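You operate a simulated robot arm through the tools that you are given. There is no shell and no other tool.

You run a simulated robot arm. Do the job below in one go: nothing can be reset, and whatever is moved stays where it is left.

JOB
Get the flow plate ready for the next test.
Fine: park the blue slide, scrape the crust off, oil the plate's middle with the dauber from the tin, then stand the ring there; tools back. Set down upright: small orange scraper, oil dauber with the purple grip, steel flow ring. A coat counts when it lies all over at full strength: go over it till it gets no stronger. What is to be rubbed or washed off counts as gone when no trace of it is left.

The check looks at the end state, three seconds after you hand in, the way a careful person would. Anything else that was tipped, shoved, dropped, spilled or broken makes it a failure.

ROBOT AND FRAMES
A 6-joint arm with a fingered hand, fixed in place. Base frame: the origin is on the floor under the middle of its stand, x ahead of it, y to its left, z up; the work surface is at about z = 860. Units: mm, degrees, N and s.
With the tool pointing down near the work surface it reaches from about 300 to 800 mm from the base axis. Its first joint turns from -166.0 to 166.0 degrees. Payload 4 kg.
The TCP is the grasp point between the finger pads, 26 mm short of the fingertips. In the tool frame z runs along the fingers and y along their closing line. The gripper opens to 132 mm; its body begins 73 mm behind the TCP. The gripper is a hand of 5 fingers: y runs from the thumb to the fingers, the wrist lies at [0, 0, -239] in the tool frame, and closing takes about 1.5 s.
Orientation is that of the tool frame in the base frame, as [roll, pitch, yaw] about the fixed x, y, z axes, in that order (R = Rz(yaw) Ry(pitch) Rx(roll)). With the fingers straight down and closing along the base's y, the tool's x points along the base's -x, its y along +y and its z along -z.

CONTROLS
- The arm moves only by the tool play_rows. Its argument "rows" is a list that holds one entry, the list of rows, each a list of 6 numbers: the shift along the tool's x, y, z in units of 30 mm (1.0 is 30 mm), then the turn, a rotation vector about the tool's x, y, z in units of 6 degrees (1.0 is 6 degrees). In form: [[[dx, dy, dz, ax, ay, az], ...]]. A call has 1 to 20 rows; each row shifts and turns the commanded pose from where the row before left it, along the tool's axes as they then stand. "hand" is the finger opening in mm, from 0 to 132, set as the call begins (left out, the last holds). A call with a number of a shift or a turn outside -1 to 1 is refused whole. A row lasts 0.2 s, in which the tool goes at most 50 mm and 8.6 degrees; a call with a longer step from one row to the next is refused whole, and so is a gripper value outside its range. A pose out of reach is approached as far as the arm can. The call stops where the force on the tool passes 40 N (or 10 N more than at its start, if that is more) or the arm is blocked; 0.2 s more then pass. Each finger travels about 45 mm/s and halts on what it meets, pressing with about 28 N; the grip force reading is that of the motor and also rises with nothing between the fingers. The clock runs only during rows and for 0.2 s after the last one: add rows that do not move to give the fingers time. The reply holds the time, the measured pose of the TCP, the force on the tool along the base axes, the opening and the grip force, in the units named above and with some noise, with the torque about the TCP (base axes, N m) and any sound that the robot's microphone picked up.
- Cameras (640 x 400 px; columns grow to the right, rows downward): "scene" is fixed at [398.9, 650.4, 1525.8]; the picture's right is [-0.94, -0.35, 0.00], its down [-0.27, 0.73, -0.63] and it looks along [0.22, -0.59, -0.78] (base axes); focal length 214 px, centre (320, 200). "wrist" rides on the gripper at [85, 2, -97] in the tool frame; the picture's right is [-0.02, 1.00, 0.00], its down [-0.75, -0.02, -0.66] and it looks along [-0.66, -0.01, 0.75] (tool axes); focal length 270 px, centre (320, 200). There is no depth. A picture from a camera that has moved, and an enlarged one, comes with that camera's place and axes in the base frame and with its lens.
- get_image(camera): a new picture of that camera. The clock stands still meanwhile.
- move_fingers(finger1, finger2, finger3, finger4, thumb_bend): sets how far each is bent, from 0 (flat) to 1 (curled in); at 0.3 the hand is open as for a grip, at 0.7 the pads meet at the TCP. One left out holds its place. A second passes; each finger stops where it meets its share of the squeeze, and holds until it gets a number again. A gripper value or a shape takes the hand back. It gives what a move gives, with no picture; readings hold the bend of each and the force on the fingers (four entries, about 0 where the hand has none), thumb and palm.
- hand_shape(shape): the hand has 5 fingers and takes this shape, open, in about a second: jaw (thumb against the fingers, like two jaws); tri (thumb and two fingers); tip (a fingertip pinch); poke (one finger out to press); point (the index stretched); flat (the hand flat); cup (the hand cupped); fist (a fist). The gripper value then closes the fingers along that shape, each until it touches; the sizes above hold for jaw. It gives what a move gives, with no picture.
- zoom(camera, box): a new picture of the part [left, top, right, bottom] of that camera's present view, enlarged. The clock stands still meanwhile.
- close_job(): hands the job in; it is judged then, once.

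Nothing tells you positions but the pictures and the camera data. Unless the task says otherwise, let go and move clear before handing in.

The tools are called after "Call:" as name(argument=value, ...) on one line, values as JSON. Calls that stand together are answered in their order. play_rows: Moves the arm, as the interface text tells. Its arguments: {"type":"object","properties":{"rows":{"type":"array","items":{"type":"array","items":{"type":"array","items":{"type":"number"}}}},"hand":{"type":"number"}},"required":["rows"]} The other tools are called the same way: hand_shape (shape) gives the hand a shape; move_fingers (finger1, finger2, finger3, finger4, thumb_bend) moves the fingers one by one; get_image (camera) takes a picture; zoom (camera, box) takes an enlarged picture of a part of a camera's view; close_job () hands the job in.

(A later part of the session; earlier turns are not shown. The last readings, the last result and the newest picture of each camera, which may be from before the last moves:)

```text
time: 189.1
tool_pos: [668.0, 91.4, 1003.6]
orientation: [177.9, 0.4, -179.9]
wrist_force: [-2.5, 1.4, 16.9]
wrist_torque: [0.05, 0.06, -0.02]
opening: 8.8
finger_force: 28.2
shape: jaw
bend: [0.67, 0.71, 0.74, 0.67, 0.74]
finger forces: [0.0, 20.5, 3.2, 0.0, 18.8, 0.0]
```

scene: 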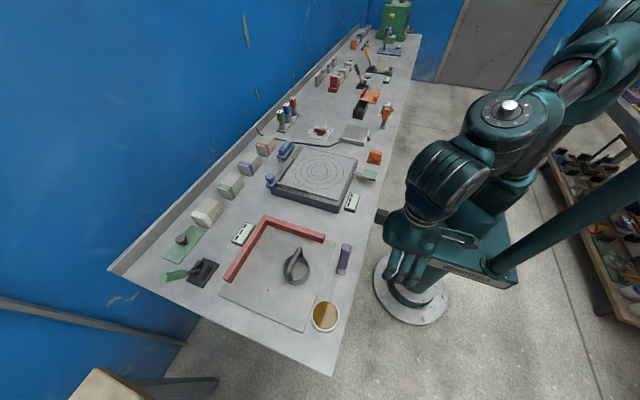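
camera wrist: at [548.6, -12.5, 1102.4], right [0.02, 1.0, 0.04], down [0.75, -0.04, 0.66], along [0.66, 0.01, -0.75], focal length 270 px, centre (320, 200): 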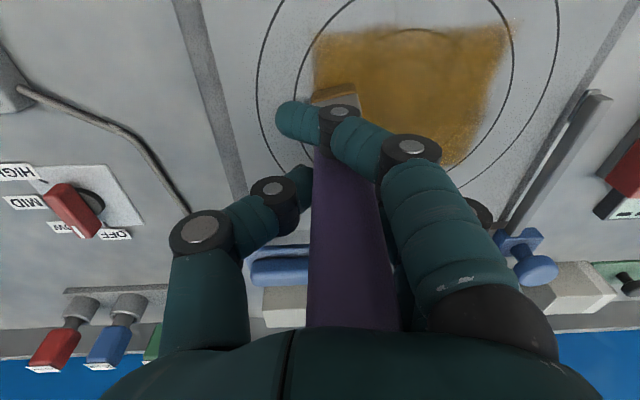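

Call:
play_rows(rows=[[[0, -0.2, -0.0075, 0, 0, 0], [0, -0.4, -0.015, 0, 0, 0], [0, -0.4, -0.015, 0, 0, 0], [0, -0.4, -0.015, 0, 0, 0], [0, -0.4, -0.015, 0, 0, 0], [0, -0.4, -0.015, 0, 0, 0], [0, -0.4, -0.015, 0, 0, 0], [0, -0.4, -0.015, 0, 0, 0], [0, -0.4, -0.015, 0, 0, 0], [0, 0, 0, 0, 0, 0]]])

Call:
zoom(camera="scene", box=[285, 140, 355, 195])

Call:
get_image(camera="wrist")

```text
time: 191.3
tool_pos: [668.0, -9.9, 1003.9]
orientation: [177.9, 0.4, 180.0]
wrist_force: [-0.1, 6.8, 18.9]
wrist_torque: [0.69, 0.15, -0.06]
opening: 8.0
finger_force: 27.6
shape: jaw
bend: [0.67, 0.71, 0.74, 0.67, 0.74]
finger forces: [0.0, 19.6, 4.2, 0.0, 13.4, 0.0]
```

```text
7.27 times, centred on (320, 168) of scene
camera zoom: at [398.9, 650.4, 1525.8], right [-0.94, -0.35, 0.0], down [-0.27, 0.73, -0.63], along [0.22, -0.59, -0.78], focal length 1560 px, centre (320, 436)
```

zoom: 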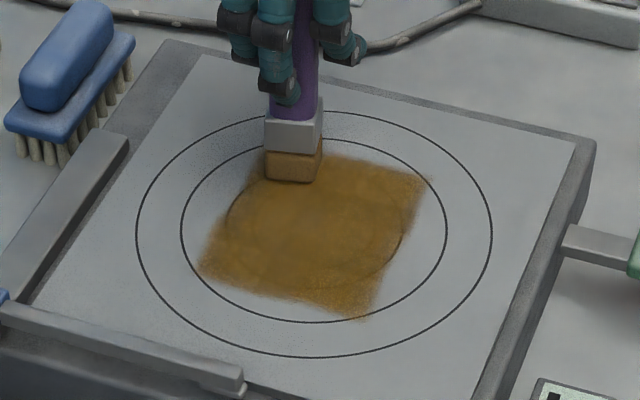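

```text
taken
camera wrist: at [582.0, -12.2, 1099.7], right [0.02, 1.0, 0.04], down [0.75, -0.04, 0.66], along [0.66, 0.01, -0.75], focal length 270 px, centre (320, 200)
```

wrist: 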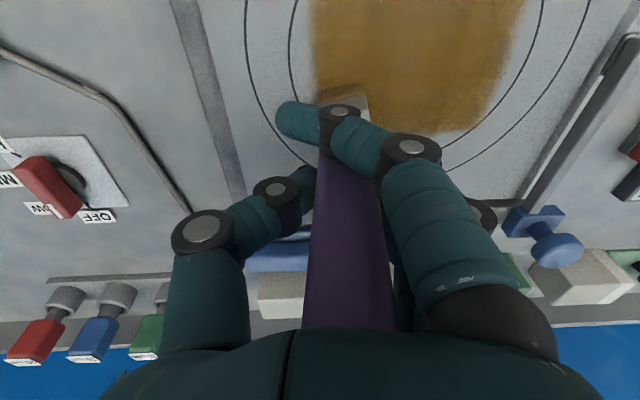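

The coat looks even. I'll lift and view the entire patch unobstructed before returning the dauber.

Call:
play_rows(rows=[[[0, 0.02, -0.6, 0, 0, 0], [0, 0.03, -0.9, 0, 0, 0], [0, 0.03, -0.9, 0, 0, 0], [0.7, 0.7, 0.026, 0, 0, 0], [0.7, 0.7, 0.026, 0, 0, 0], [0.7, 0.7, 0.026, 0, 0, 0], [0.7, 0.7, 0.026, 0, 0, 0], [0, 0.9, 0.033, 0, 0, 0], [0, 0.9, 0.033, 0, 0, 0], [0, 0, 0, 0, 0, 0]]])

Call:
zoom(camera="wrist", box=[120, 20, 340, 200])

Call:
zoom(camera="scene", box=[285, 140, 355, 195])

```text
time: 193.5
tool_pos: [583.7, 127.7, 1075.5]
orientation: [177.8, 0.4, 180.0]
wrist_force: [0.0, 0.0, -0.4]
wrist_torque: [-0.01, -0.01, 0.0]
opening: 7.3
finger_force: 28.0
shape: jaw
bend: [0.67, 0.7, 0.74, 0.67, 0.73]
finger forces: [0.1, 16.0, 4.0, 0.0, 16.2, 0.1]
```

```text
2.22 times, centred on (230, 110) of wrist
camera zoom: at [498.7, 124.9, 1172.7], right [0.02, 1.0, 0.04], down [0.75, -0.04, 0.66], along [0.66, 0.01, -0.75], focal length 601 px, centre (520, 400)
```

zoom: 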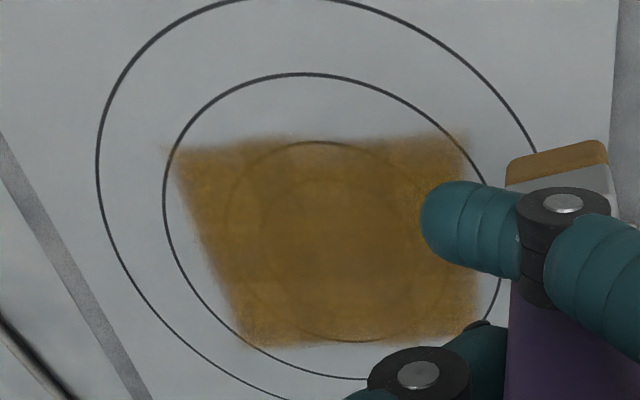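

```text
7.27 times, centred on (320, 168) of scene
camera zoom: at [398.9, 650.4, 1525.8], right [-0.94, -0.35, 0.0], down [-0.27, 0.73, -0.63], along [0.22, -0.59, -0.78], focal length 1560 px, centre (320, 436)
```

zoom: 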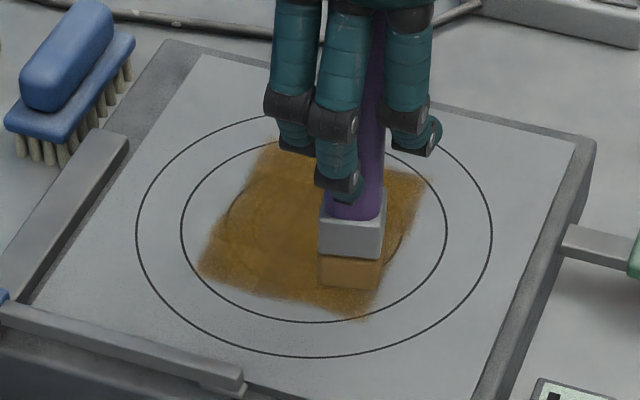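

Call:
zoom(camera="wrist", box=[170, 70, 290, 180])

Call:
zoom(camera="wrist", box=[200, 130, 300, 190])

```text
3.64 times, centred on (230, 125) of wrist
camera zoom: at [498.7, 124.9, 1172.7], right [0.02, 1.0, 0.04], down [0.75, -0.04, 0.66], along [0.66, 0.01, -0.75], focal length 983 px, centre (647, 473)
```

zoom: 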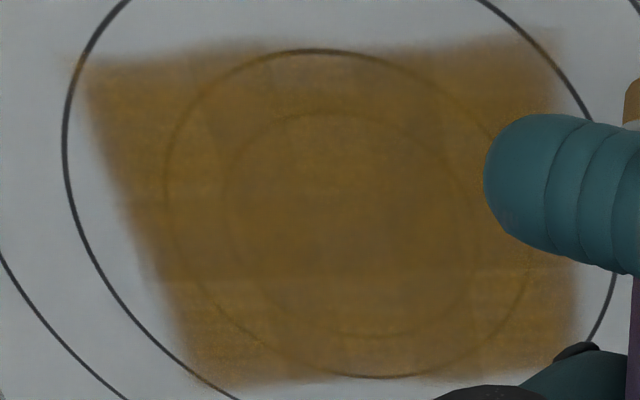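

```text
6.40 times, centred on (250, 160) of wrist
camera zoom: at [498.7, 124.9, 1172.7], right [0.02, 1.0, 0.04], down [0.75, -0.04, 0.66], along [0.66, 0.01, -0.75], focal length 1730 px, centre (768, 456)
```

zoom: 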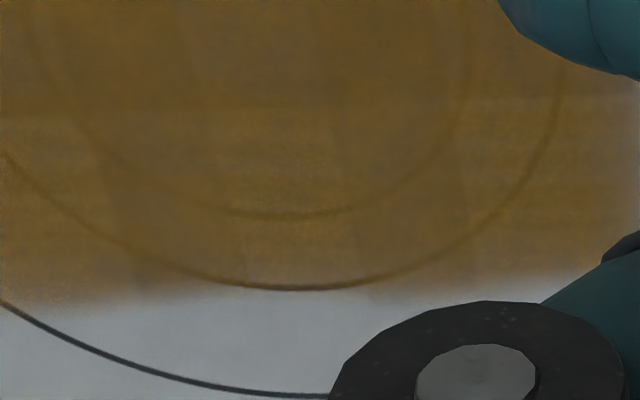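

The middle is saturated, but the outermost border looks slightly thinner. I'll go along the border again, starting at the far edge.

Call:
play_rows(rows=[[[-0.775, -0.292, -0.011, 0, 0, 0], [-0.775, -0.292, -0.011, 0, 0, 0], [-0.775, -0.292, -0.011, 0, 0, 0], [-0.775, -0.292, -0.011, 0, 0, 0], [0, -0.025, 0.7, 0, 0, 0], [0, -0.025, 0.7, 0, 0, 0], [0, -0.025, 0.7, 0, 0, 0], [0, -0.006, 0.15, 0, 0, 0], [0, 0, 0, 0, 0, 0]]])

```text
time: 195.5
tool_pos: [676.5, 93.0, 1006.1]
orientation: [177.9, 0.5, -180.0]
wrist_force: [0.4, 0.0, -1.7]
wrist_torque: [-0.02, -0.02, -0.03]
opening: 7.3
finger_force: 28.3
shape: jaw
bend: [0.67, 0.7, 0.74, 0.67, 0.73]
finger forces: [0.1, 16.1, 3.9, 0.0, 16.3, 0.1]
```

Call:
play_rows(rows=[[[0, -0.001, 0.03, 0, 0, 0], [0, -0.001, 0.03, 0, 0, 0], [0, 0, 0, 0, 0, 0]]])

```text
time: 196.3
tool_pos: [676.7, 93.0, 1005.8]
orientation: [177.8, 0.4, 180.0]
wrist_force: [0.2, 0.2, -0.6]
wrist_torque: [-0.05, -0.01, 0.02]
opening: 7.2
finger_force: 28.1
shape: jaw
bend: [0.67, 0.7, 0.74, 0.67, 0.73]
finger forces: [0.0, 16.0, 3.9, 0.0, 16.2, 0.1]
```

Call:
play_rows(rows=[[[0, -0.001, 0.03, 0, 0, 0], [0, -0.001, 0.025, 0, 0, 0], [0, 0, 0, 0, 0, 0]]])

```text
time: 197.1
tool_pos: [677.1, 92.4, 1004.4]
orientation: [177.9, 0.4, -180.0]
wrist_force: [0.2, 0.7, 2.3]
wrist_torque: [0.0, 0.02, 0.02]
opening: 7.1
finger_force: 28.0
shape: jaw
bend: [0.67, 0.7, 0.74, 0.67, 0.73]
finger forces: [0.0, 16.7, 4.1, 0.0, 16.3, 0.0]
```

Call:
play_rows(rows=[[[0, 0, 0.015, 0, 0, 0], [0, -0.2, -0.0075, 0, 0, 0], [0, -0.4, -0.015, 0, 0, 0], [0, -0.4, -0.015, 0, 0, 0], [0, -0.4, -0.015, 0, 0, 0], [0, -0.4, -0.015, 0, 0, 0], [0, -0.4, -0.015, 0, 0, 0], [0, -0.4, -0.015, 0, 0, 0], [0, -0.4, -0.015, 0, 0, 0], [0, -0.4, -0.015, 0, 0, 0], [0, -0.2, -0.0075, 0, 0, 0], [0, 0, 0, 0, 0, 0]]])

Call:
zoom(camera="scene", box=[285, 140, 355, 195])

Call:
get_image(camera="wrist")

```text
time: 199.7
tool_pos: [677.1, -16.6, 1004.4]
orientation: [177.9, 0.4, -180.0]
wrist_force: [0.1, 1.9, 6.2]
wrist_torque: [0.15, 0.04, -0.03]
opening: 7.3
finger_force: 28.1
shape: jaw
bend: [0.67, 0.7, 0.74, 0.67, 0.73]
finger forces: [0.1, 17.4, 4.0, 0.1, 15.7, 0.0]
```

```text
7.27 times, centred on (320, 168) of scene
camera zoom: at [398.9, 650.4, 1525.8], right [-0.94, -0.35, 0.0], down [-0.27, 0.73, -0.63], along [0.22, -0.59, -0.78], focal length 1560 px, centre (320, 436)
```

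zoom: 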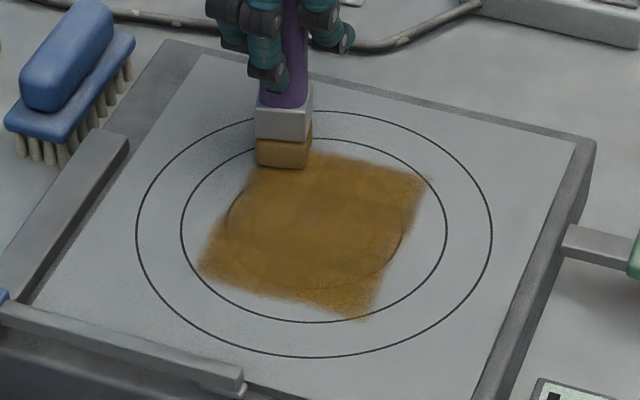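

```text
taken
camera wrist: at [591.2, -18.6, 1100.8], right [0.02, 1.0, 0.04], down [0.75, -0.04, 0.66], along [0.66, 0.01, -0.75], focal length 270 px, centre (320, 200)
```

wrist: 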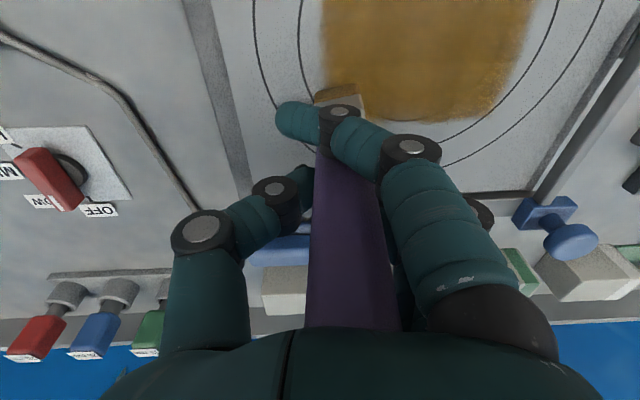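

The oil stays within the square and the pad is no longer being depleted, which suggests saturation. I'll zigzag along the -y edge toward the near side.

Call:
play_rows(rows=[[[0.27, 0.4, 0.015, 0, 0, 0], [0.27, -0.4, -0.015, 0, 0, 0], [0.27, 0.4, 0.015, 0, 0, 0], [0.27, -0.4, -0.015, 0, 0, 0], [0.27, 0.4, 0.015, 0, 0, 0], [0.27, -0.4, -0.015, 0, 0, 0], [0.27, 0.4, 0.015, 0, 0, 0], [0.27, -0.4, -0.015, 0, 0, 0], [0.27, 0.4, 0.015, 0, 0, 0], [0.27, -0.4, -0.015, 0, 0, 0], [0.27, 0.4, 0.015, 0, 0, 0], [0.27, -0.4, -0.015, 0, 0, 0], [0, 0, 0, 0, 0, 0]]])

Call:
zoom(camera="scene", box=[285, 140, 355, 195])

Call:
get_image(camera="wrist")

```text
time: 202.5
tool_pos: [580.8, -16.5, 1003.9]
orientation: [177.9, 0.6, 180.0]
wrist_force: [3.1, 5.5, 15.2]
wrist_torque: [0.3, 0.09, -0.09]
opening: 7.8
finger_force: 27.8
shape: jaw
bend: [0.67, 0.7, 0.74, 0.67, 0.74]
finger forces: [0.0, 19.1, 5.1, 0.0, 15.9, 0.0]
```

```text
7.27 times, centred on (320, 168) of scene
camera zoom: at [398.9, 650.4, 1525.8], right [-0.94, -0.35, 0.0], down [-0.27, 0.73, -0.63], along [0.22, -0.59, -0.78], focal length 1560 px, centre (320, 436)
```

zoom: 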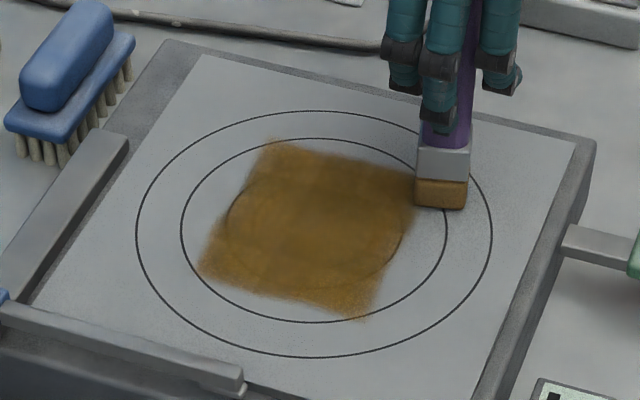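

```text
taken
camera wrist: at [494.8, -18.4, 1099.9], right [0.02, 1.0, 0.04], down [0.75, -0.04, 0.66], along [0.66, 0.01, -0.75], focal length 270 px, centre (320, 200)
```

wrist: 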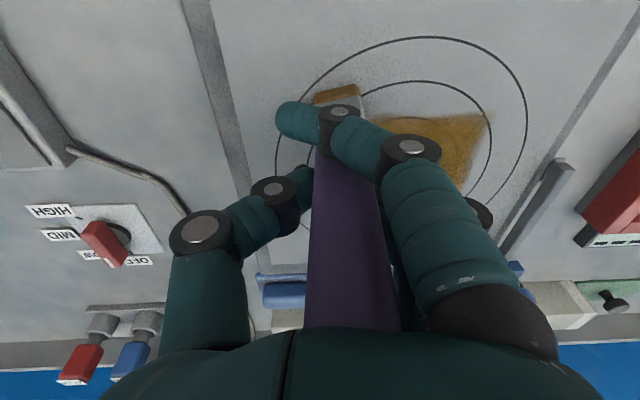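

Now the near edge, stroking +y.

Call:
play_rows(rows=[[[0, 0.2, 0.005, 0, 0, 0], [0, 0.4, 0.0145, 0, 0, 0], [0, 0.4, 0.0145, 0, 0, 0], [0, 0.4, 0.0145, 0, 0, 0], [0, 0.4, 0.0145, 0, 0, 0], [0, 0.4, 0.0145, 0, 0, 0], [0, 0.4, 0.0145, 0, 0, 0], [0, 0.4, 0.0145, 0, 0, 0], [0, 0.4, 0.0145, 0, 0, 0], [0, 0.2, 0.0073, 0, 0, 0], [0, 0, 0, 0, 0, 0]]])

Call:
zoom(camera="scene", box=[285, 140, 355, 195])

Call:
zoom(camera="wrist", box=[140, 0, 420, 180])

```text
time: 204.9
tool_pos: [578.6, 93.7, 1004.6]
orientation: [177.9, 0.5, -180.0]
wrist_force: [0.4, -0.1, -1.3]
wrist_torque: [-0.02, 0.0, -0.03]
opening: 8.0
finger_force: 27.6
shape: jaw
bend: [0.67, 0.7, 0.74, 0.67, 0.74]
finger forces: [0.0, 16.6, 3.6, 0.0, 16.2, 0.0]
```

```text
7.27 times, centred on (320, 168) of scene
camera zoom: at [398.9, 650.4, 1525.8], right [-0.94, -0.35, 0.0], down [-0.27, 0.73, -0.63], along [0.22, -0.59, -0.78], focal length 1560 px, centre (320, 436)
```

zoom: 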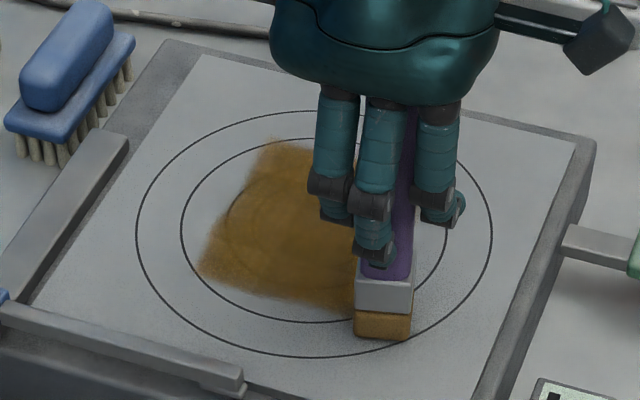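

```text
2.22 times, centred on (280, 90) of wrist
camera zoom: at [493.1, 90.6, 1101.1], right [0.02, 1.0, 0.04], down [0.75, -0.04, 0.66], along [0.66, 0.01, -0.75], focal length 601 px, centre (409, 444)
```

zoom: 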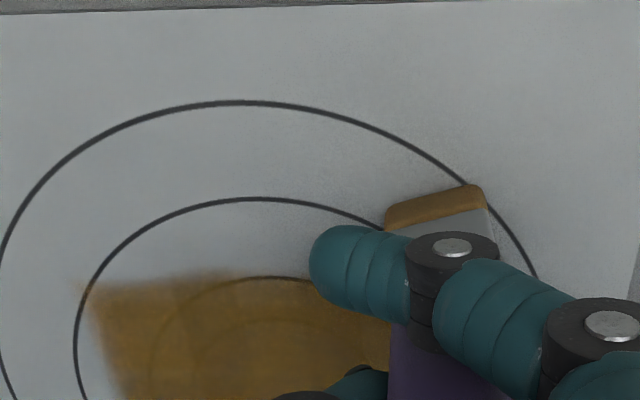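

Contact was lost toward the end. I'll press again and stroke back along the near edge.

Call:
play_rows(rows=[[[-0.2, 0, 0.02, 0, 0, 0], [-0.1, 0, 0.02, 0, 0, 0], [0, 0, 0, 0, 0, 0]]])

```text
time: 205.7
tool_pos: [587.9, 93.5, 1003.1]
orientation: [177.9, 0.3, -180.0]
wrist_force: [-2.1, 0.4, 4.2]
wrist_torque: [0.04, 0.04, 0.03]
opening: 7.8
finger_force: 27.4
shape: jaw
bend: [0.67, 0.7, 0.74, 0.67, 0.74]
finger forces: [0.0, 17.4, 3.4, 0.0, 16.5, 0.0]
```

Call:
play_rows(rows=[[[0, 0, 0.012, 0, 0, 0], [0, -0.2, -0.0075, 0, 0, 0], [0, -0.4, -0.015, 0, 0, 0], [0, -0.4, -0.015, 0, 0, 0], [0, -0.4, -0.015, 0, 0, 0], [0, -0.4, -0.015, 0, 0, 0], [0, -0.4, -0.015, 0, 0, 0], [0, -0.4, -0.015, 0, 0, 0], [0, -0.4, -0.015, 0, 0, 0], [0, -0.4, -0.015, 0, 0, 0], [0, 0, 0, 0, 0, 0]]])

Call:
play_rows(rows=[[[0, 0.2, 0.009, 0, 0, 0], [0, 0.4, 0.0155, 0, 0, 0], [0, 0.4, 0.0155, 0, 0, 0], [0, 0.4, 0.0155, 0, 0, 0], [0, 0.4, 0.0155, 0, 0, 0], [0, 0.4, 0.0155, 0, 0, 0], [0, 0.4, 0.0155, 0, 0, 0], [0, 0.4, 0.0155, 0, 0, 0], [0, 0.4, 0.0155, 0, 0, 0], [0, 0, 0, 0, 0, 0]]])

```text
time: 208.1
tool_pos: [587.8, -8.2, 1002.3]
orientation: [177.9, 0.3, 179.9]
wrist_force: [-1.6, 1.5, 4.4]
wrist_torque: [0.12, 0.04, 0.01]
opening: 7.8
finger_force: 28.1
shape: jaw
bend: [0.67, 0.71, 0.74, 0.67, 0.74]
finger forces: [0.1, 17.0, 4.6, 0.0, 15.6, 0.0]
```

```text
time: 210.3
tool_pos: [588.1, 94.2, 1000.6]
orientation: [177.9, 0.4, -180.0]
wrist_force: [0.2, -4.5, 18.5]
wrist_torque: [-0.41, -0.24, -0.06]
opening: 9.3
finger_force: 27.9
shape: jaw
bend: [0.67, 0.7, 0.74, 0.67, 0.75]
finger forces: [0.0, 20.5, 4.5, 0.1, 24.3, 1.1]
```

Now zigzag along the +y edge toward the far side.

Call:
play_rows(rows=[[[-0.2, -0.3, -0.02, 0, 0, 0], [-0.27, 0.3, 0.011, 0, 0, 0], [-0.27, -0.4, -0.015, 0, 0, 0], [-0.27, 0.4, 0.015, 0, 0, 0], [-0.27, -0.4, -0.015, 0, 0, 0], [-0.27, 0.4, 0.015, 0, 0, 0], [-0.27, -0.4, -0.015, 0, 0, 0], [-0.27, 0.4, 0.015, 0, 0, 0], [-0.27, -0.4, -0.015, 0, 0, 0], [-0.27, 0.4, 0.015, 0, 0, 0], [-0.27, -0.4, -0.015, 0, 0, 0], [0, 0, 0, 0, 0, 0]]])

Call:
get_image(camera="wrist")

Call:
zoom(camera="scene", box=[285, 140, 355, 195])

```text
time: 212.9
tool_pos: [673.8, 78.9, 1001.9]
orientation: [177.9, 0.4, 179.9]
wrist_force: [-0.8, 0.0, -1.4]
wrist_torque: [0.01, 0.02, -0.01]
opening: 8.1
finger_force: 27.9
shape: jaw
bend: [0.67, 0.7, 0.74, 0.67, 0.74]
finger forces: [0.0, 15.9, 3.2, 0.1, 15.4, 0.2]
```

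```text
taken
camera wrist: at [588.5, 77.1, 1099.3], right [0.02, 1.0, 0.04], down [0.75, -0.04, 0.66], along [0.66, 0.01, -0.75], focal length 270 px, centre (320, 200)
```

wrist: 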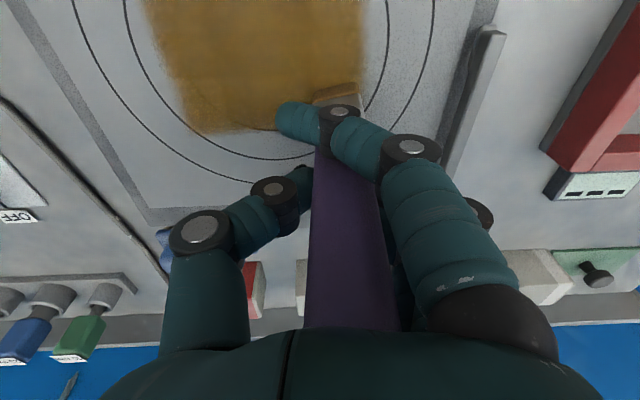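

```text
7.27 times, centred on (320, 168) of scene
camera zoom: at [398.9, 650.4, 1525.8], right [-0.94, -0.35, 0.0], down [-0.27, 0.73, -0.63], along [0.22, -0.59, -0.78], focal length 1560 px, centre (320, 436)
```

zoom: 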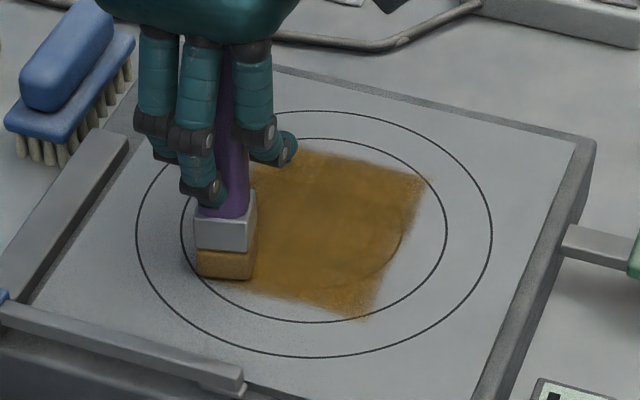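

The pad gave off some oil along the borders, so they did benefit. I'll re-dip once more and finish with a full border-and-interior pass.

Call:
play_rows(rows=[[[0, 0.02, -0.6, 0, 0, 0], [0, 0.03, -0.9, 0, 0, 0], [0, 0.03, -0.85, 0, 0, 0], [0.474, 0.851, 0.032, 0, 0, 0], [0.474, 0.851, 0.032, 0, 0, 0], [0.474, 0.851, 0.032, 0, 0, 0], [0.474, 0.851, 0.032, 0, 0, 0], [0.474, 0.851, 0.032, 0, 0, 0], [0.474, 0.851, 0.032, 0, 0, 0], [0.474, 0.851, 0.032, 0, 0, 0], [0.474, 0.851, 0.032, 0, 0, 0], [0.474, 0.851, 0.032, 0, 0, 0], [0.474, 0.851, 0.032, 0, 0, 0], [0.474, 0.851, 0.032, 0, 0, 0], [0.474, 0.851, 0.032, 0, 0, 0], [0.474, 0.851, 0.032, 0, 0, 0], [0.474, 0.851, 0.032, 0, 0, 0], [0.474, 0.851, 0.032, 0, 0, 0], [0.474, 0.851, 0.032, 0, 0, 0], [0.474, 0.851, 0.032, 0, 0, 0]]])

Call:
play_rows(rows=[[[0, -0.025, 0.72, 0, 0, 0], [0, -0.025, 0.72, 0, 0, 0], [0, -0.025, 0.72, 0, 0, 0], [0, -0.025, 0.72, 0, 0, 0], [0, 0, 0, 0, 0, 0]]])

Call:
zoom(camera="wrist", box=[220, 20, 420, 170])

Call:
zoom(camera="scene", box=[285, 140, 355, 195])

```text
time: 217.1
tool_pos: [432.0, 512.5, 1070.6]
orientation: [177.9, 0.4, 179.9]
wrist_force: [0.0, 0.3, -1.1]
wrist_torque: [-0.03, 0.01, 0.01]
opening: 7.8
finger_force: 28.0
shape: jaw
bend: [0.67, 0.7, 0.74, 0.67, 0.74]
finger forces: [0.1, 15.5, 3.0, 0.1, 15.1, 0.1]
```

```text
time: 218.3
tool_pos: [432.6, 512.5, 982.9]
orientation: [177.8, 0.4, -180.0]
wrist_force: [-0.2, -0.1, -1.4]
wrist_torque: [-0.03, 0.01, 0.04]
opening: 7.8
finger_force: 27.3
shape: jaw
bend: [0.67, 0.7, 0.74, 0.67, 0.74]
finger forces: [0.1, 15.5, 2.8, 0.1, 15.0, 0.1]
```

```text
2.67 times, centred on (320, 95) of wrist
camera zoom: at [347.7, 510.4, 1079.4], right [0.02, 1.0, 0.04], down [0.75, -0.04, 0.66], along [0.66, 0.01, -0.75], focal length 721 px, centre (320, 480)
```

zoom: 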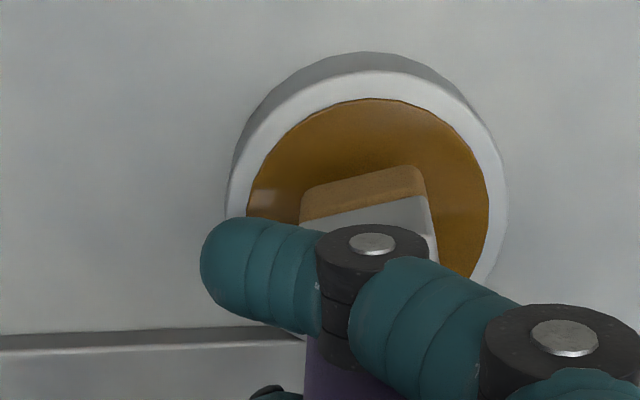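

```text
7.27 times, centred on (320, 168) of scene
camera zoom: at [398.9, 650.4, 1525.8], right [-0.94, -0.35, 0.0], down [-0.27, 0.73, -0.63], along [0.22, -0.59, -0.78], focal length 1560 px, centre (320, 436)
```

zoom: 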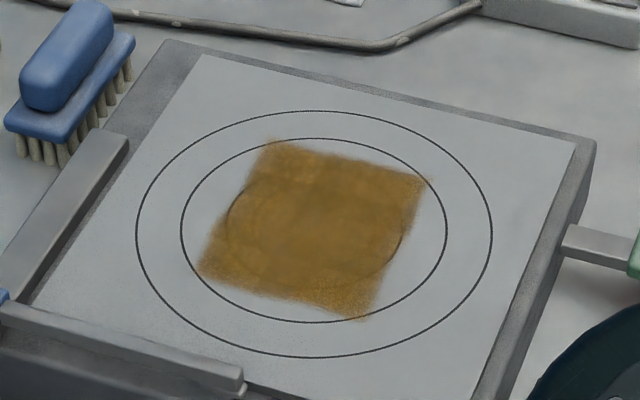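

Call:
play_rows(rows=[[[0, -0.006, 0.17, 0, 0, 0], [0, -0.006, 0.17, 0, 0, 0], [0, -0.003, 0.08, 0, 0, 0], [0, 0, 0, 0, 0, 0]]])

```text
time: 219.3
tool_pos: [433.4, 513.5, 970.0]
orientation: [177.9, 0.4, 180.0]
wrist_force: [-1.0, 0.1, -1.3]
wrist_torque: [-0.05, -0.04, 0.0]
opening: 8.0
finger_force: 28.0
shape: jaw
bend: [0.67, 0.7, 0.74, 0.67, 0.74]
finger forces: [0.1, 15.4, 2.8, 0.0, 15.0, 0.1]
```

Call:
play_rows(rows=[[[0, -0.001, 0.04, 0, 0, 0], [0, -0.001, 0.04, 0, 0, 0], [0, -0.001, 0.03, 0, 0, 0], [0, 0, 0, 0, 0, 0]]])

```text
time: 220.3
tool_pos: [432.6, 514.6, 967.6]
orientation: [177.9, 0.4, 179.9]
wrist_force: [-0.3, -0.9, -1.8]
wrist_torque: [-0.02, -0.01, -0.01]
opening: 7.7
finger_force: 27.3
shape: jaw
bend: [0.67, 0.7, 0.74, 0.67, 0.74]
finger forces: [0.0, 15.4, 2.8, 0.1, 15.0, 0.1]
```

Call:
play_rows(rows=[[[0, -0.001, 0.03, 0, 0, 0], [0, -0.001, 0.03, 0, 0, 0], [0, 0, 0, 0, 0, 0]]])

```text
time: 221.1
tool_pos: [434.1, 514.7, 965.6]
orientation: [177.9, 0.4, -179.9]
wrist_force: [0.1, -0.1, -2.1]
wrist_torque: [-0.01, -0.01, -0.01]
opening: 7.8
finger_force: 28.1
shape: jaw
bend: [0.67, 0.7, 0.74, 0.67, 0.74]
finger forces: [0.0, 15.3, 2.8, 0.0, 14.9, 0.0]
```

Call:
play_rows(rows=[[[0, -0.001, 0.03, 0, 0, 0], [0, -0.001, 0.03, 0, 0, 0], [0, 0, 0, 0, 0, 0]]])

Call:
zoom(camera="wrist", box=[220, 20, 420, 170])

```text
time: 221.9
tool_pos: [434.9, 515.4, 964.1]
orientation: [177.8, 0.5, -180.0]
wrist_force: [-1.4, 0.6, 11.1]
wrist_torque: [0.0, 0.06, 0.0]
opening: 8.0
finger_force: 27.8
shape: jaw
bend: [0.67, 0.7, 0.74, 0.67, 0.74]
finger forces: [0.1, 17.2, 2.7, 0.1, 17.4, 1.0]
```

```text
2.67 times, centred on (320, 95) of wrist
camera zoom: at [349.3, 512.0, 1061.7], right [0.02, 1.0, 0.04], down [0.75, -0.04, 0.66], along [0.66, 0.02, -0.75], focal length 721 px, centre (320, 480)
```

zoom: 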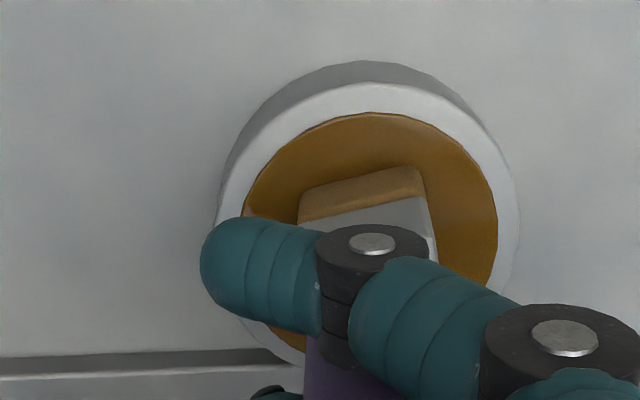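

Call:
play_rows(rows=[[[0, 0, 0, 0, 0, 0], [0, 0.01, -0.3, 0, 0, 0], [0, 0.03, -0.9, 0, 0, 0], [0, 0.04, -1.0, 0, 0, 0], [0, 0.04, -1.0, 0, 0, 0], [0, 0.015, -0.4, 0, 0, 0], [0, 0, 0, 0, 0, 0]]])

Call:
play_rows(rows=[[[-0.508, -0.89, -0.0334, 0, 0, 0], [-0.508, -0.89, -0.0334, 0, 0, 0], [-0.508, -0.89, -0.0334, 0, 0, 0], [-0.508, -0.89, -0.0334, 0, 0, 0], [-0.508, -0.89, -0.0334, 0, 0, 0], [-0.508, -0.89, -0.0334, 0, 0, 0], [-0.508, -0.89, -0.0334, 0, 0, 0], [-0.508, -0.89, -0.0334, 0, 0, 0], [-0.508, -0.89, -0.0334, 0, 0, 0], [-0.508, -0.89, -0.0334, 0, 0, 0], [-0.508, -0.89, -0.0334, 0, 0, 0], [-0.508, -0.89, -0.0334, 0, 0, 0], [-0.508, -0.89, -0.0334, 0, 0, 0], [-0.508, -0.89, -0.0334, 0, 0, 0], [-0.508, -0.89, -0.0334, 0, 0, 0], [-0.508, -0.89, -0.0334, 0, 0, 0], [0, -0.02, 0.6, 0, 0, 0], [0, -0.025, 0.7, 0, 0, 0], [0, -0.025, 0.7, 0, 0, 0], [0, 0, 0, 0, 0, 0]]])

Call:
get_image(camera="wrist")

```text
time: 223.5
tool_pos: [435.3, 514.7, 1071.1]
orientation: [177.9, 0.4, -180.0]
wrist_force: [-0.1, 0.2, -1.1]
wrist_torque: [-0.04, 0.02, -0.02]
opening: 7.5
finger_force: 28.4
shape: jaw
bend: [0.67, 0.7, 0.74, 0.67, 0.74]
finger forces: [0.0, 15.5, 3.0, 0.0, 15.1, 0.1]
```

```text
time: 227.7
tool_pos: [675.9, 85.9, 1015.4]
orientation: [178.0, 0.5, -180.0]
wrist_force: [0.1, -0.1, -1.3]
wrist_torque: [-0.01, 0.01, -0.02]
opening: 7.7
finger_force: 27.9
shape: jaw
bend: [0.67, 0.7, 0.74, 0.67, 0.74]
finger forces: [0.1, 15.2, 2.7, 0.0, 15.0, 0.1]
```

```text
taken
camera wrist: at [592.0, 83.3, 1110.9], right [0.02, 1.0, 0.04], down [0.75, -0.04, 0.66], along [0.66, 0.01, -0.75], focal length 270 px, centre (320, 200)
```

wrist: 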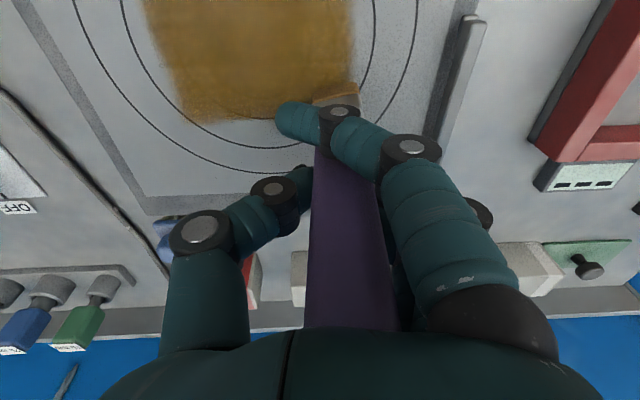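

Call:
play_rows(rows=[[[0, -0.006, 0.17, 0, 0, 0], [0, -0.006, 0.17, 0, 0, 0], [0, -0.002, 0.05, 0, 0, 0], [0, 0, 0, 0, 0, 0]]])

```text
time: 228.7
tool_pos: [675.6, 86.4, 1001.7]
orientation: [177.9, 0.4, 180.0]
wrist_force: [0.0, -0.3, 1.4]
wrist_torque: [0.0, -0.02, 0.0]
opening: 7.4
finger_force: 28.2
shape: jaw
bend: [0.67, 0.7, 0.74, 0.67, 0.74]
finger forces: [0.0, 15.5, 2.7, 0.1, 15.4, 0.1]
```

Call:
play_rows(rows=[[[0, 0, 0.02, 0, 0, 0], [0, 0.2, 0.0075, 0, 0, 0], [0, -0.2, -0.0075, 0, 0, 0], [0, -0.4, -0.015, 0, 0, 0], [0, -0.4, -0.015, 0, 0, 0], [0, -0.4, -0.015, 0, 0, 0], [0, -0.4, -0.015, 0, 0, 0], [0, -0.4, -0.015, 0, 0, 0], [0, -0.4, -0.015, 0, 0, 0], [0, -0.4, -0.015, 0, 0, 0], [0, -0.4, -0.015, 0, 0, 0], [0, -0.3, -0.011, 0, 0, 0], [0, 0, 0, 0, 0, 0]]])

Call:
get_image(camera="wrist")

```text
time: 231.5
tool_pos: [676.8, -16.2, 1001.3]
orientation: [177.8, 0.4, 180.0]
wrist_force: [0.3, -0.4, 1.2]
wrist_torque: [0.05, 0.07, -0.04]
opening: 7.4
finger_force: 28.0
shape: jaw
bend: [0.67, 0.7, 0.74, 0.67, 0.74]
finger forces: [0.0, 16.5, 2.6, 0.0, 15.7, 0.0]
```

```text
taken
camera wrist: at [591.0, -20.5, 1098.4], right [0.02, 1.0, 0.04], down [0.75, -0.04, 0.66], along [0.66, 0.01, -0.75], focal length 270 px, centre (320, 200)
```

wrist: 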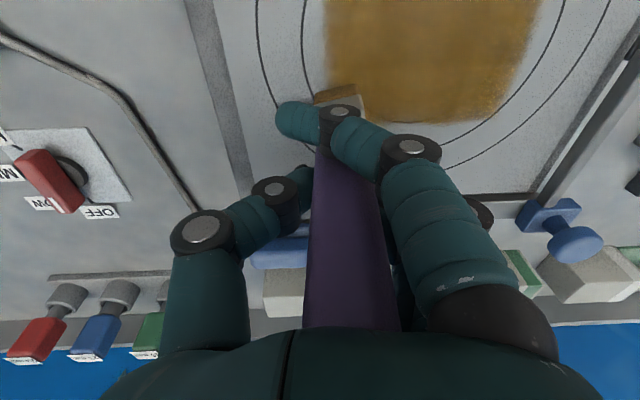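

Call:
play_rows(rows=[[[0.4, 0, 0.025, 0, 0, 0], [0, 0.2, 0.0075, 0, 0, 0], [0, 0.4, 0.015, 0, 0, 0], [0, 0.4, 0.015, 0, 0, 0], [0, 0.4, 0.015, 0, 0, 0], [0, 0.4, 0.015, 0, 0, 0], [0, 0.4, 0.015, 0, 0, 0], [0, 0.4, 0.015, 0, 0, 0], [0, 0.4, 0.015, 0, 0, 0], [0, 0.4, 0.015, 0, 0, 0], [0, 0.25, 0.0095, 0, 0, 0], [0, 0, 0, 0, 0, 0]]])

Call:
zoom(camera="scene", box=[285, 140, 355, 195])

```text
time: 234.1
tool_pos: [665.2, 92.4, 1000.8]
orientation: [177.9, 0.3, -180.0]
wrist_force: [-0.6, -5.9, 18.4]
wrist_torque: [-0.55, -0.03, 0.01]
opening: 8.6
finger_force: 28.0
shape: jaw
bend: [0.67, 0.7, 0.74, 0.67, 0.75]
finger forces: [0.1, 19.2, 2.5, 0.0, 24.7, 2.9]
```

```text
7.27 times, centred on (320, 168) of scene
camera zoom: at [398.9, 650.4, 1525.8], right [-0.94, -0.35, 0.0], down [-0.27, 0.73, -0.63], along [0.22, -0.59, -0.78], focal length 1560 px, centre (320, 436)
```

zoom: 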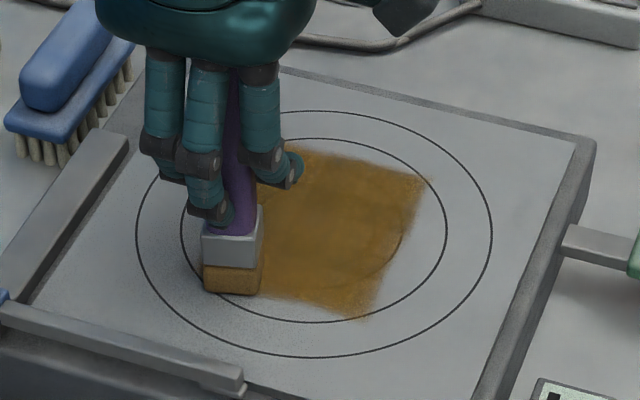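

Continuing along the +y edge back to the near side.

Call:
play_rows(rows=[[[0.2, -0.3, -0.011, 0, 0, 0], [0.27, 0.3, 0.011, 0, 0, 0], [0.27, -0.4, -0.015, 0, 0, 0], [0.27, 0.4, 0.015, 0, 0, 0], [0.27, -0.4, -0.015, 0, 0, 0], [0.27, 0.4, 0.015, 0, 0, 0], [0.27, -0.4, -0.015, 0, 0, 0], [0.27, 0.4, 0.015, 0, 0, 0], [0.27, -0.4, -0.015, 0, 0, 0], [0.27, 0.4, 0.015, 0, 0, 0], [0.2, 0, 0, 0, 0, 0], [0, 0, 0, 0, 0, 0]]])

Call:
zoom(camera="scene", box=[285, 140, 355, 195])

Call:
get_image(camera="wrist")

```text
time: 236.7
tool_pos: [579.7, 91.5, 998.7]
orientation: [177.8, 0.5, -180.0]
wrist_force: [10.1, -0.8, 25.3]
wrist_torque: [-0.29, -0.31, 0.06]
opening: 8.8
finger_force: 27.4
shape: jaw
bend: [0.67, 0.71, 0.75, 0.67, 0.75]
finger forces: [0.1, 20.3, 7.7, 0.1, 23.1, 11.4]
```

```text
7.27 times, centred on (320, 168) of scene
camera zoom: at [398.9, 650.4, 1525.8], right [-0.94, -0.35, 0.0], down [-0.27, 0.73, -0.63], along [0.22, -0.59, -0.78], focal length 1560 px, centre (320, 436)
```

zoom: 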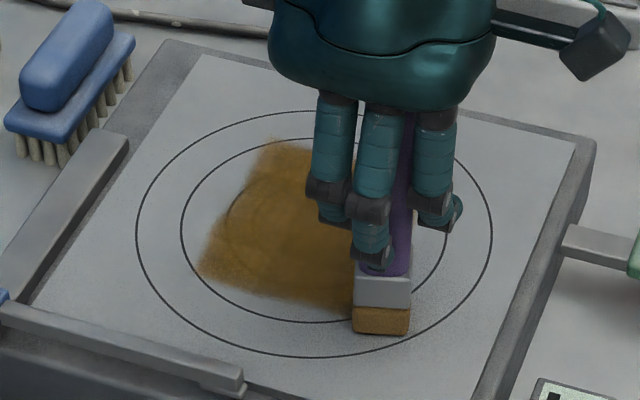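

```text
taken
camera wrist: at [494.7, 88.7, 1096.1], right [0.02, 1.0, 0.04], down [0.75, -0.04, 0.66], along [0.66, 0.01, -0.75], focal length 270 px, centre (320, 200)
```

wrist: 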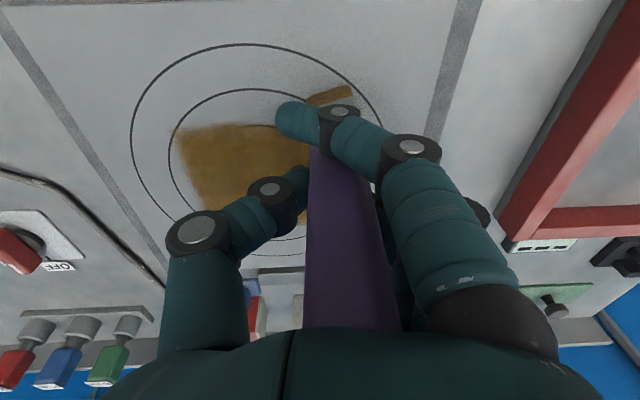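

Pressure is a bit high; easing off and stroking the near edge in -y.

Call:
play_rows(rows=[[[-0.25, 0, -0.018, 0, 0, 0], [0, -0.2, -0.0075, 0, 0, 0], [0, -0.4, -0.015, 0, 0, 0], [0, -0.4, -0.015, 0, 0, 0], [0, -0.4, -0.015, 0, 0, 0], [0, -0.4, -0.015, 0, 0, 0], [0, -0.4, -0.015, 0, 0, 0], [0, -0.4, -0.015, 0, 0, 0], [0, -0.4, -0.015, 0, 0, 0], [0, -0.4, -0.015, 0, 0, 0], [0, -0.25, -0.0095, 0, 0, 0], [0, 0, 0, 0, 0, 0]]])

Call:
zoom(camera="scene", box=[285, 140, 355, 195])

Call:
get_image(camera="wrist")

```text
time: 239.3
tool_pos: [586.3, -17.0, 1000.2]
orientation: [178.0, 0.4, -179.9]
wrist_force: [-0.2, 1.8, 1.8]
wrist_torque: [0.05, 0.03, -0.02]
opening: 7.3
finger_force: 28.0
shape: jaw
bend: [0.67, 0.7, 0.74, 0.67, 0.73]
finger forces: [0.0, 16.5, 3.5, 0.0, 14.7, 2.2]
```

```text
7.27 times, centred on (320, 168) of scene
camera zoom: at [398.9, 650.4, 1525.8], right [-0.94, -0.35, 0.0], down [-0.27, 0.73, -0.63], along [0.22, -0.59, -0.78], focal length 1560 px, centre (320, 436)
```

zoom: 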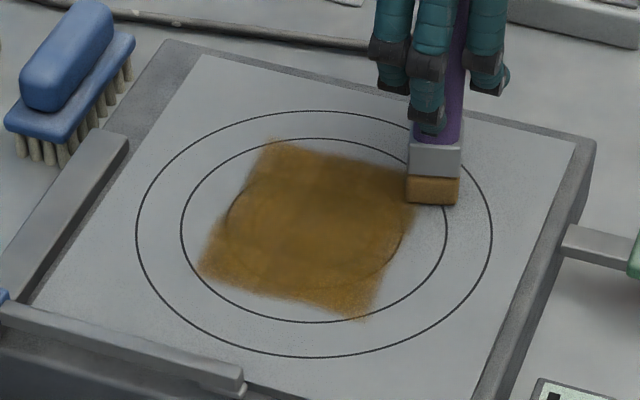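

```text
taken
camera wrist: at [501.6, -19.1, 1097.3], right [0.02, 1.0, 0.04], down [0.75, -0.04, 0.66], along [0.66, 0.01, -0.75], focal length 270 px, centre (320, 200)
```

wrist: 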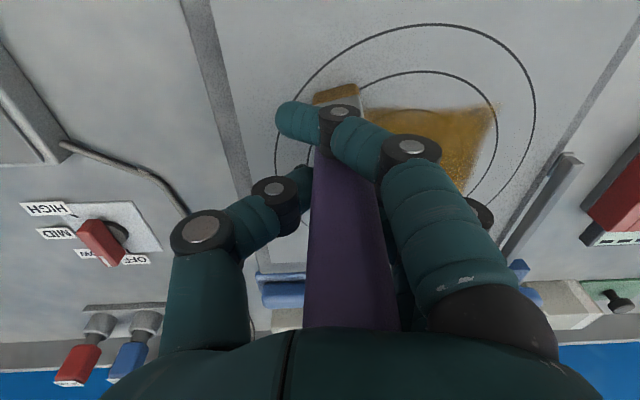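

Now the -y edge zigzag toward the far side with slightly more pressure.

Call:
play_rows(rows=[[[-0.2, 0.2, 0.0275, 0, 0, 0], [-0.27, 0.2, 0.0075, 0, 0, 0], [-0.27, -0.4, -0.015, 0, 0, 0], [-0.27, 0.4, 0.015, 0, 0, 0], [-0.27, -0.4, -0.015, 0, 0, 0], [-0.27, 0.4, 0.015, 0, 0, 0], [-0.27, -0.4, -0.015, 0, 0, 0], [-0.27, 0.4, 0.015, 0, 0, 0], [-0.27, -0.4, -0.015, 0, 0, 0], [-0.27, 0.4, 0.015, 0, 0, 0], [-0.27, -0.4, -0.015, 0, 0, 0], [-0.27, 0, 0, 0, 0, 0], [0, 0, 0, 0, 0, 0]]])

Call:
zoom(camera="scene", box=[285, 140, 355, 195])

Call:
get_image(camera="wrist")

```text
time: 242.1
tool_pos: [682.2, -18.2, 999.4]
orientation: [178.0, 0.4, 179.9]
wrist_force: [-4.0, 0.9, 15.7]
wrist_torque: [0.16, 0.18, 0.01]
opening: 7.2
finger_force: 27.8
shape: jaw
bend: [0.67, 0.7, 0.74, 0.67, 0.74]
finger forces: [0.1, 18.2, 1.8, 0.0, 15.9, 9.0]
```

```text
7.27 times, centred on (320, 168) of scene
camera zoom: at [398.9, 650.4, 1525.8], right [-0.94, -0.35, 0.0], down [-0.27, 0.73, -0.63], along [0.22, -0.59, -0.78], focal length 1560 px, centre (320, 436)
```

zoom: 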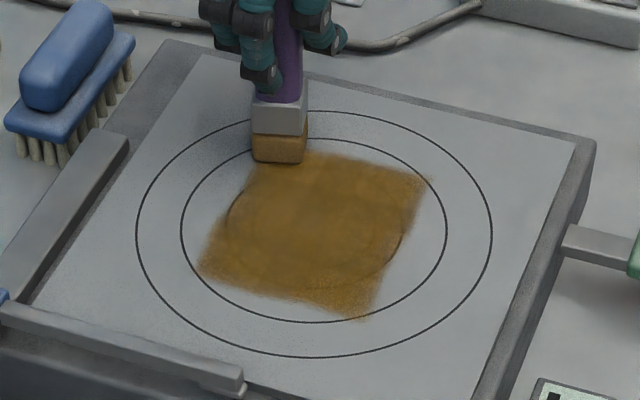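

```text
taken
camera wrist: at [596.7, -21.1, 1096.3], right [0.02, 1.0, 0.04], down [0.75, -0.04, 0.66], along [0.66, 0.01, -0.75], focal length 270 px, centre (320, 200)
```

wrist: 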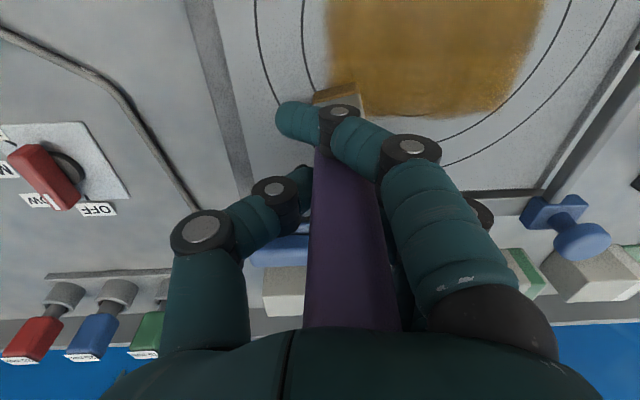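

One more far-edge stroke with pressure, then lift and judge.

Call:
play_rows(rows=[[[0, 0.2, 0.0075, 0, 0, 0], [0, 0.4, 0.015, 0, 0, 0], [0, 0.4, 0.015, 0, 0, 0], [0, 0.4, 0.015, 0, 0, 0], [0, 0.4, 0.015, 0, 0, 0], [0, 0.4, 0.015, 0, 0, 0], [0, 0.4, 0.015, 0, 0, 0], [0, 0.4, 0.015, 0, 0, 0], [0, 0.4, 0.015, 0, 0, 0], [0, 0.25, 0.0095, 0, 0, 0], [0, 0, 0, 0, 0, 0]]])

Call:
play_rows(rows=[[[0.3, 0, -0.01, 0, 0, 0], [0.3, 0, 0, 0, 0, 0], [0, -0.2, -0.0075, 0, 0, 0], [0, -0.4, -0.015, 0, 0, 0], [0, -0.4, -0.015, 0, 0, 0], [0, -0.4, -0.015, 0, 0, 0], [0, -0.4, -0.015, 0, 0, 0], [0, -0.4, -0.015, 0, 0, 0], [0, -0.4, -0.015, 0, 0, 0], [0, -0.4, -0.015, 0, 0, 0], [0, -0.4, -0.015, 0, 0, 0], [0, 0, 0, 0, 0, 0]]])

```text
time: 244.5
tool_pos: [682.7, 91.4, 1000.2]
orientation: [177.9, 0.4, 180.0]
wrist_force: [-0.7, -2.1, 6.4]
wrist_torque: [-0.21, -0.06, -0.01]
opening: 7.9
finger_force: 28.0
shape: jaw
bend: [0.67, 0.7, 0.74, 0.67, 0.74]
finger forces: [0.0, 16.1, 1.8, 0.0, 18.5, 5.6]
```

```text
time: 247.1
tool_pos: [663.7, -10.7, 999.9]
orientation: [177.9, 0.5, 180.0]
wrist_force: [-0.1, 1.7, 5.0]
wrist_torque: [0.12, -0.03, 0.02]
opening: 7.2
finger_force: 28.0
shape: jaw
bend: [0.67, 0.7, 0.74, 0.67, 0.73]
finger forces: [0.0, 17.1, 2.3, 0.1, 14.8, 4.5]
```

Finishing with interior strips toward the near side.

Call:
play_rows(rows=[[[0.28, 0, 0, 0, 0, 0], [0.28, 0, 0, 0, 0, 0], [0, 0.2, 0.0075, 0, 0, 0], [0, 0.4, 0.015, 0, 0, 0], [0, 0.4, 0.015, 0, 0, 0], [0, 0.4, 0.015, 0, 0, 0], [0, 0.4, 0.015, 0, 0, 0], [0, 0.4, 0.015, 0, 0, 0], [0, 0.4, 0.015, 0, 0, 0], [0, 0.4, 0.015, 0, 0, 0], [0, 0.4, 0.015, 0, 0, 0], [0, 0, 0, 0, 0, 0]]])

Call:
play_rows(rows=[[[0.28, 0, 0, 0, 0, 0], [0.28, 0, 0, 0, 0, 0], [0, -0.2, -0.0075, 0, 0, 0], [0, -0.4, -0.015, 0, 0, 0], [0, -0.4, -0.015, 0, 0, 0], [0, -0.4, -0.015, 0, 0, 0], [0, -0.4, -0.015, 0, 0, 0], [0, -0.4, -0.015, 0, 0, 0], [0, -0.4, -0.015, 0, 0, 0], [0, -0.4, -0.015, 0, 0, 0], [0, -0.4, -0.015, 0, 0, 0], [0, 0, 0, 0, 0, 0]]])

Call:
play_rows(rows=[[[0.28, 0, 0, 0, 0, 0], [0.28, 0, 0, 0, 0, 0], [0, 0.2, 0.0075, 0, 0, 0], [0, 0.4, 0.015, 0, 0, 0], [0, 0.4, 0.015, 0, 0, 0], [0, 0.4, 0.015, 0, 0, 0], [0, 0.4, 0.015, 0, 0, 0], [0, 0.4, 0.015, 0, 0, 0], [0, 0.4, 0.015, 0, 0, 0], [0, 0.4, 0.015, 0, 0, 0], [0, 0.4, 0.015, 0, 0, 0], [0, 0, 0, 0, 0, 0]]])

Call:
zoom(camera="scene", box=[285, 140, 355, 195])

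Call:
get_image(camera="wrist")

```text
time: 249.7
tool_pos: [649.1, 93.7, 999.6]
orientation: [177.8, 0.4, 179.8]
wrist_force: [0.0, -4.3, 12.9]
wrist_torque: [-0.39, -0.13, -0.03]
opening: 7.3
finger_force: 27.5
shape: jaw
bend: [0.67, 0.7, 0.74, 0.67, 0.73]
finger forces: [0.0, 15.6, 1.7, 0.1, 21.5, 6.5]
```

```text
time: 252.3
tool_pos: [629.2, -10.1, 999.8]
orientation: [177.8, 0.3, 179.9]
wrist_force: [0.2, -0.4, -0.8]
wrist_torque: [-0.03, 0.01, -0.01]
opening: 7.2
finger_force: 27.7
shape: jaw
bend: [0.67, 0.7, 0.74, 0.67, 0.73]
finger forces: [0.0, 15.8, 1.8, 0.0, 15.4, 2.7]
```

```text
time: 254.9
tool_pos: [614.7, 91.9, 1000.3]
orientation: [177.9, 0.3, 180.0]
wrist_force: [1.1, -0.2, -0.4]
wrist_torque: [0.0, -0.03, 0.0]
opening: 7.1
finger_force: 27.8
shape: jaw
bend: [0.67, 0.7, 0.74, 0.67, 0.73]
finger forces: [0.0, 15.7, 1.9, 0.0, 15.5, 2.4]
```

```text
7.27 times, centred on (320, 168) of scene
camera zoom: at [398.9, 650.4, 1525.8], right [-0.94, -0.35, 0.0], down [-0.27, 0.73, -0.63], along [0.22, -0.59, -0.78], focal length 1560 px, centre (320, 436)
```

zoom: 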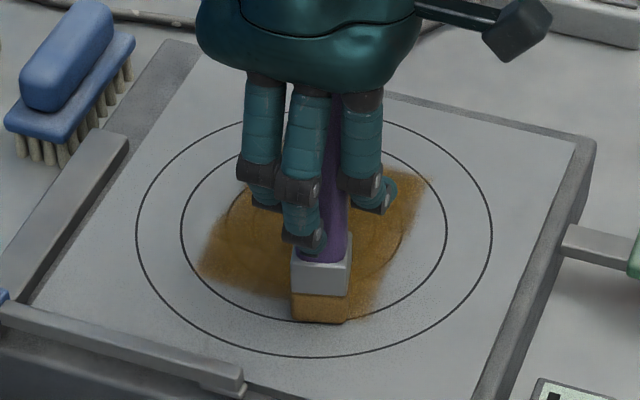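

```text
taken
camera wrist: at [529.4, 89.8, 1097.5], right [0.02, 1.0, 0.04], down [0.75, -0.04, 0.66], along [0.66, 0.01, -0.75], focal length 270 px, centre (320, 200)
```

wrist: 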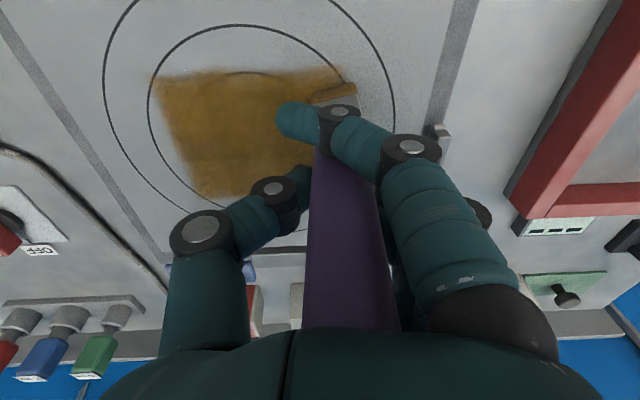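

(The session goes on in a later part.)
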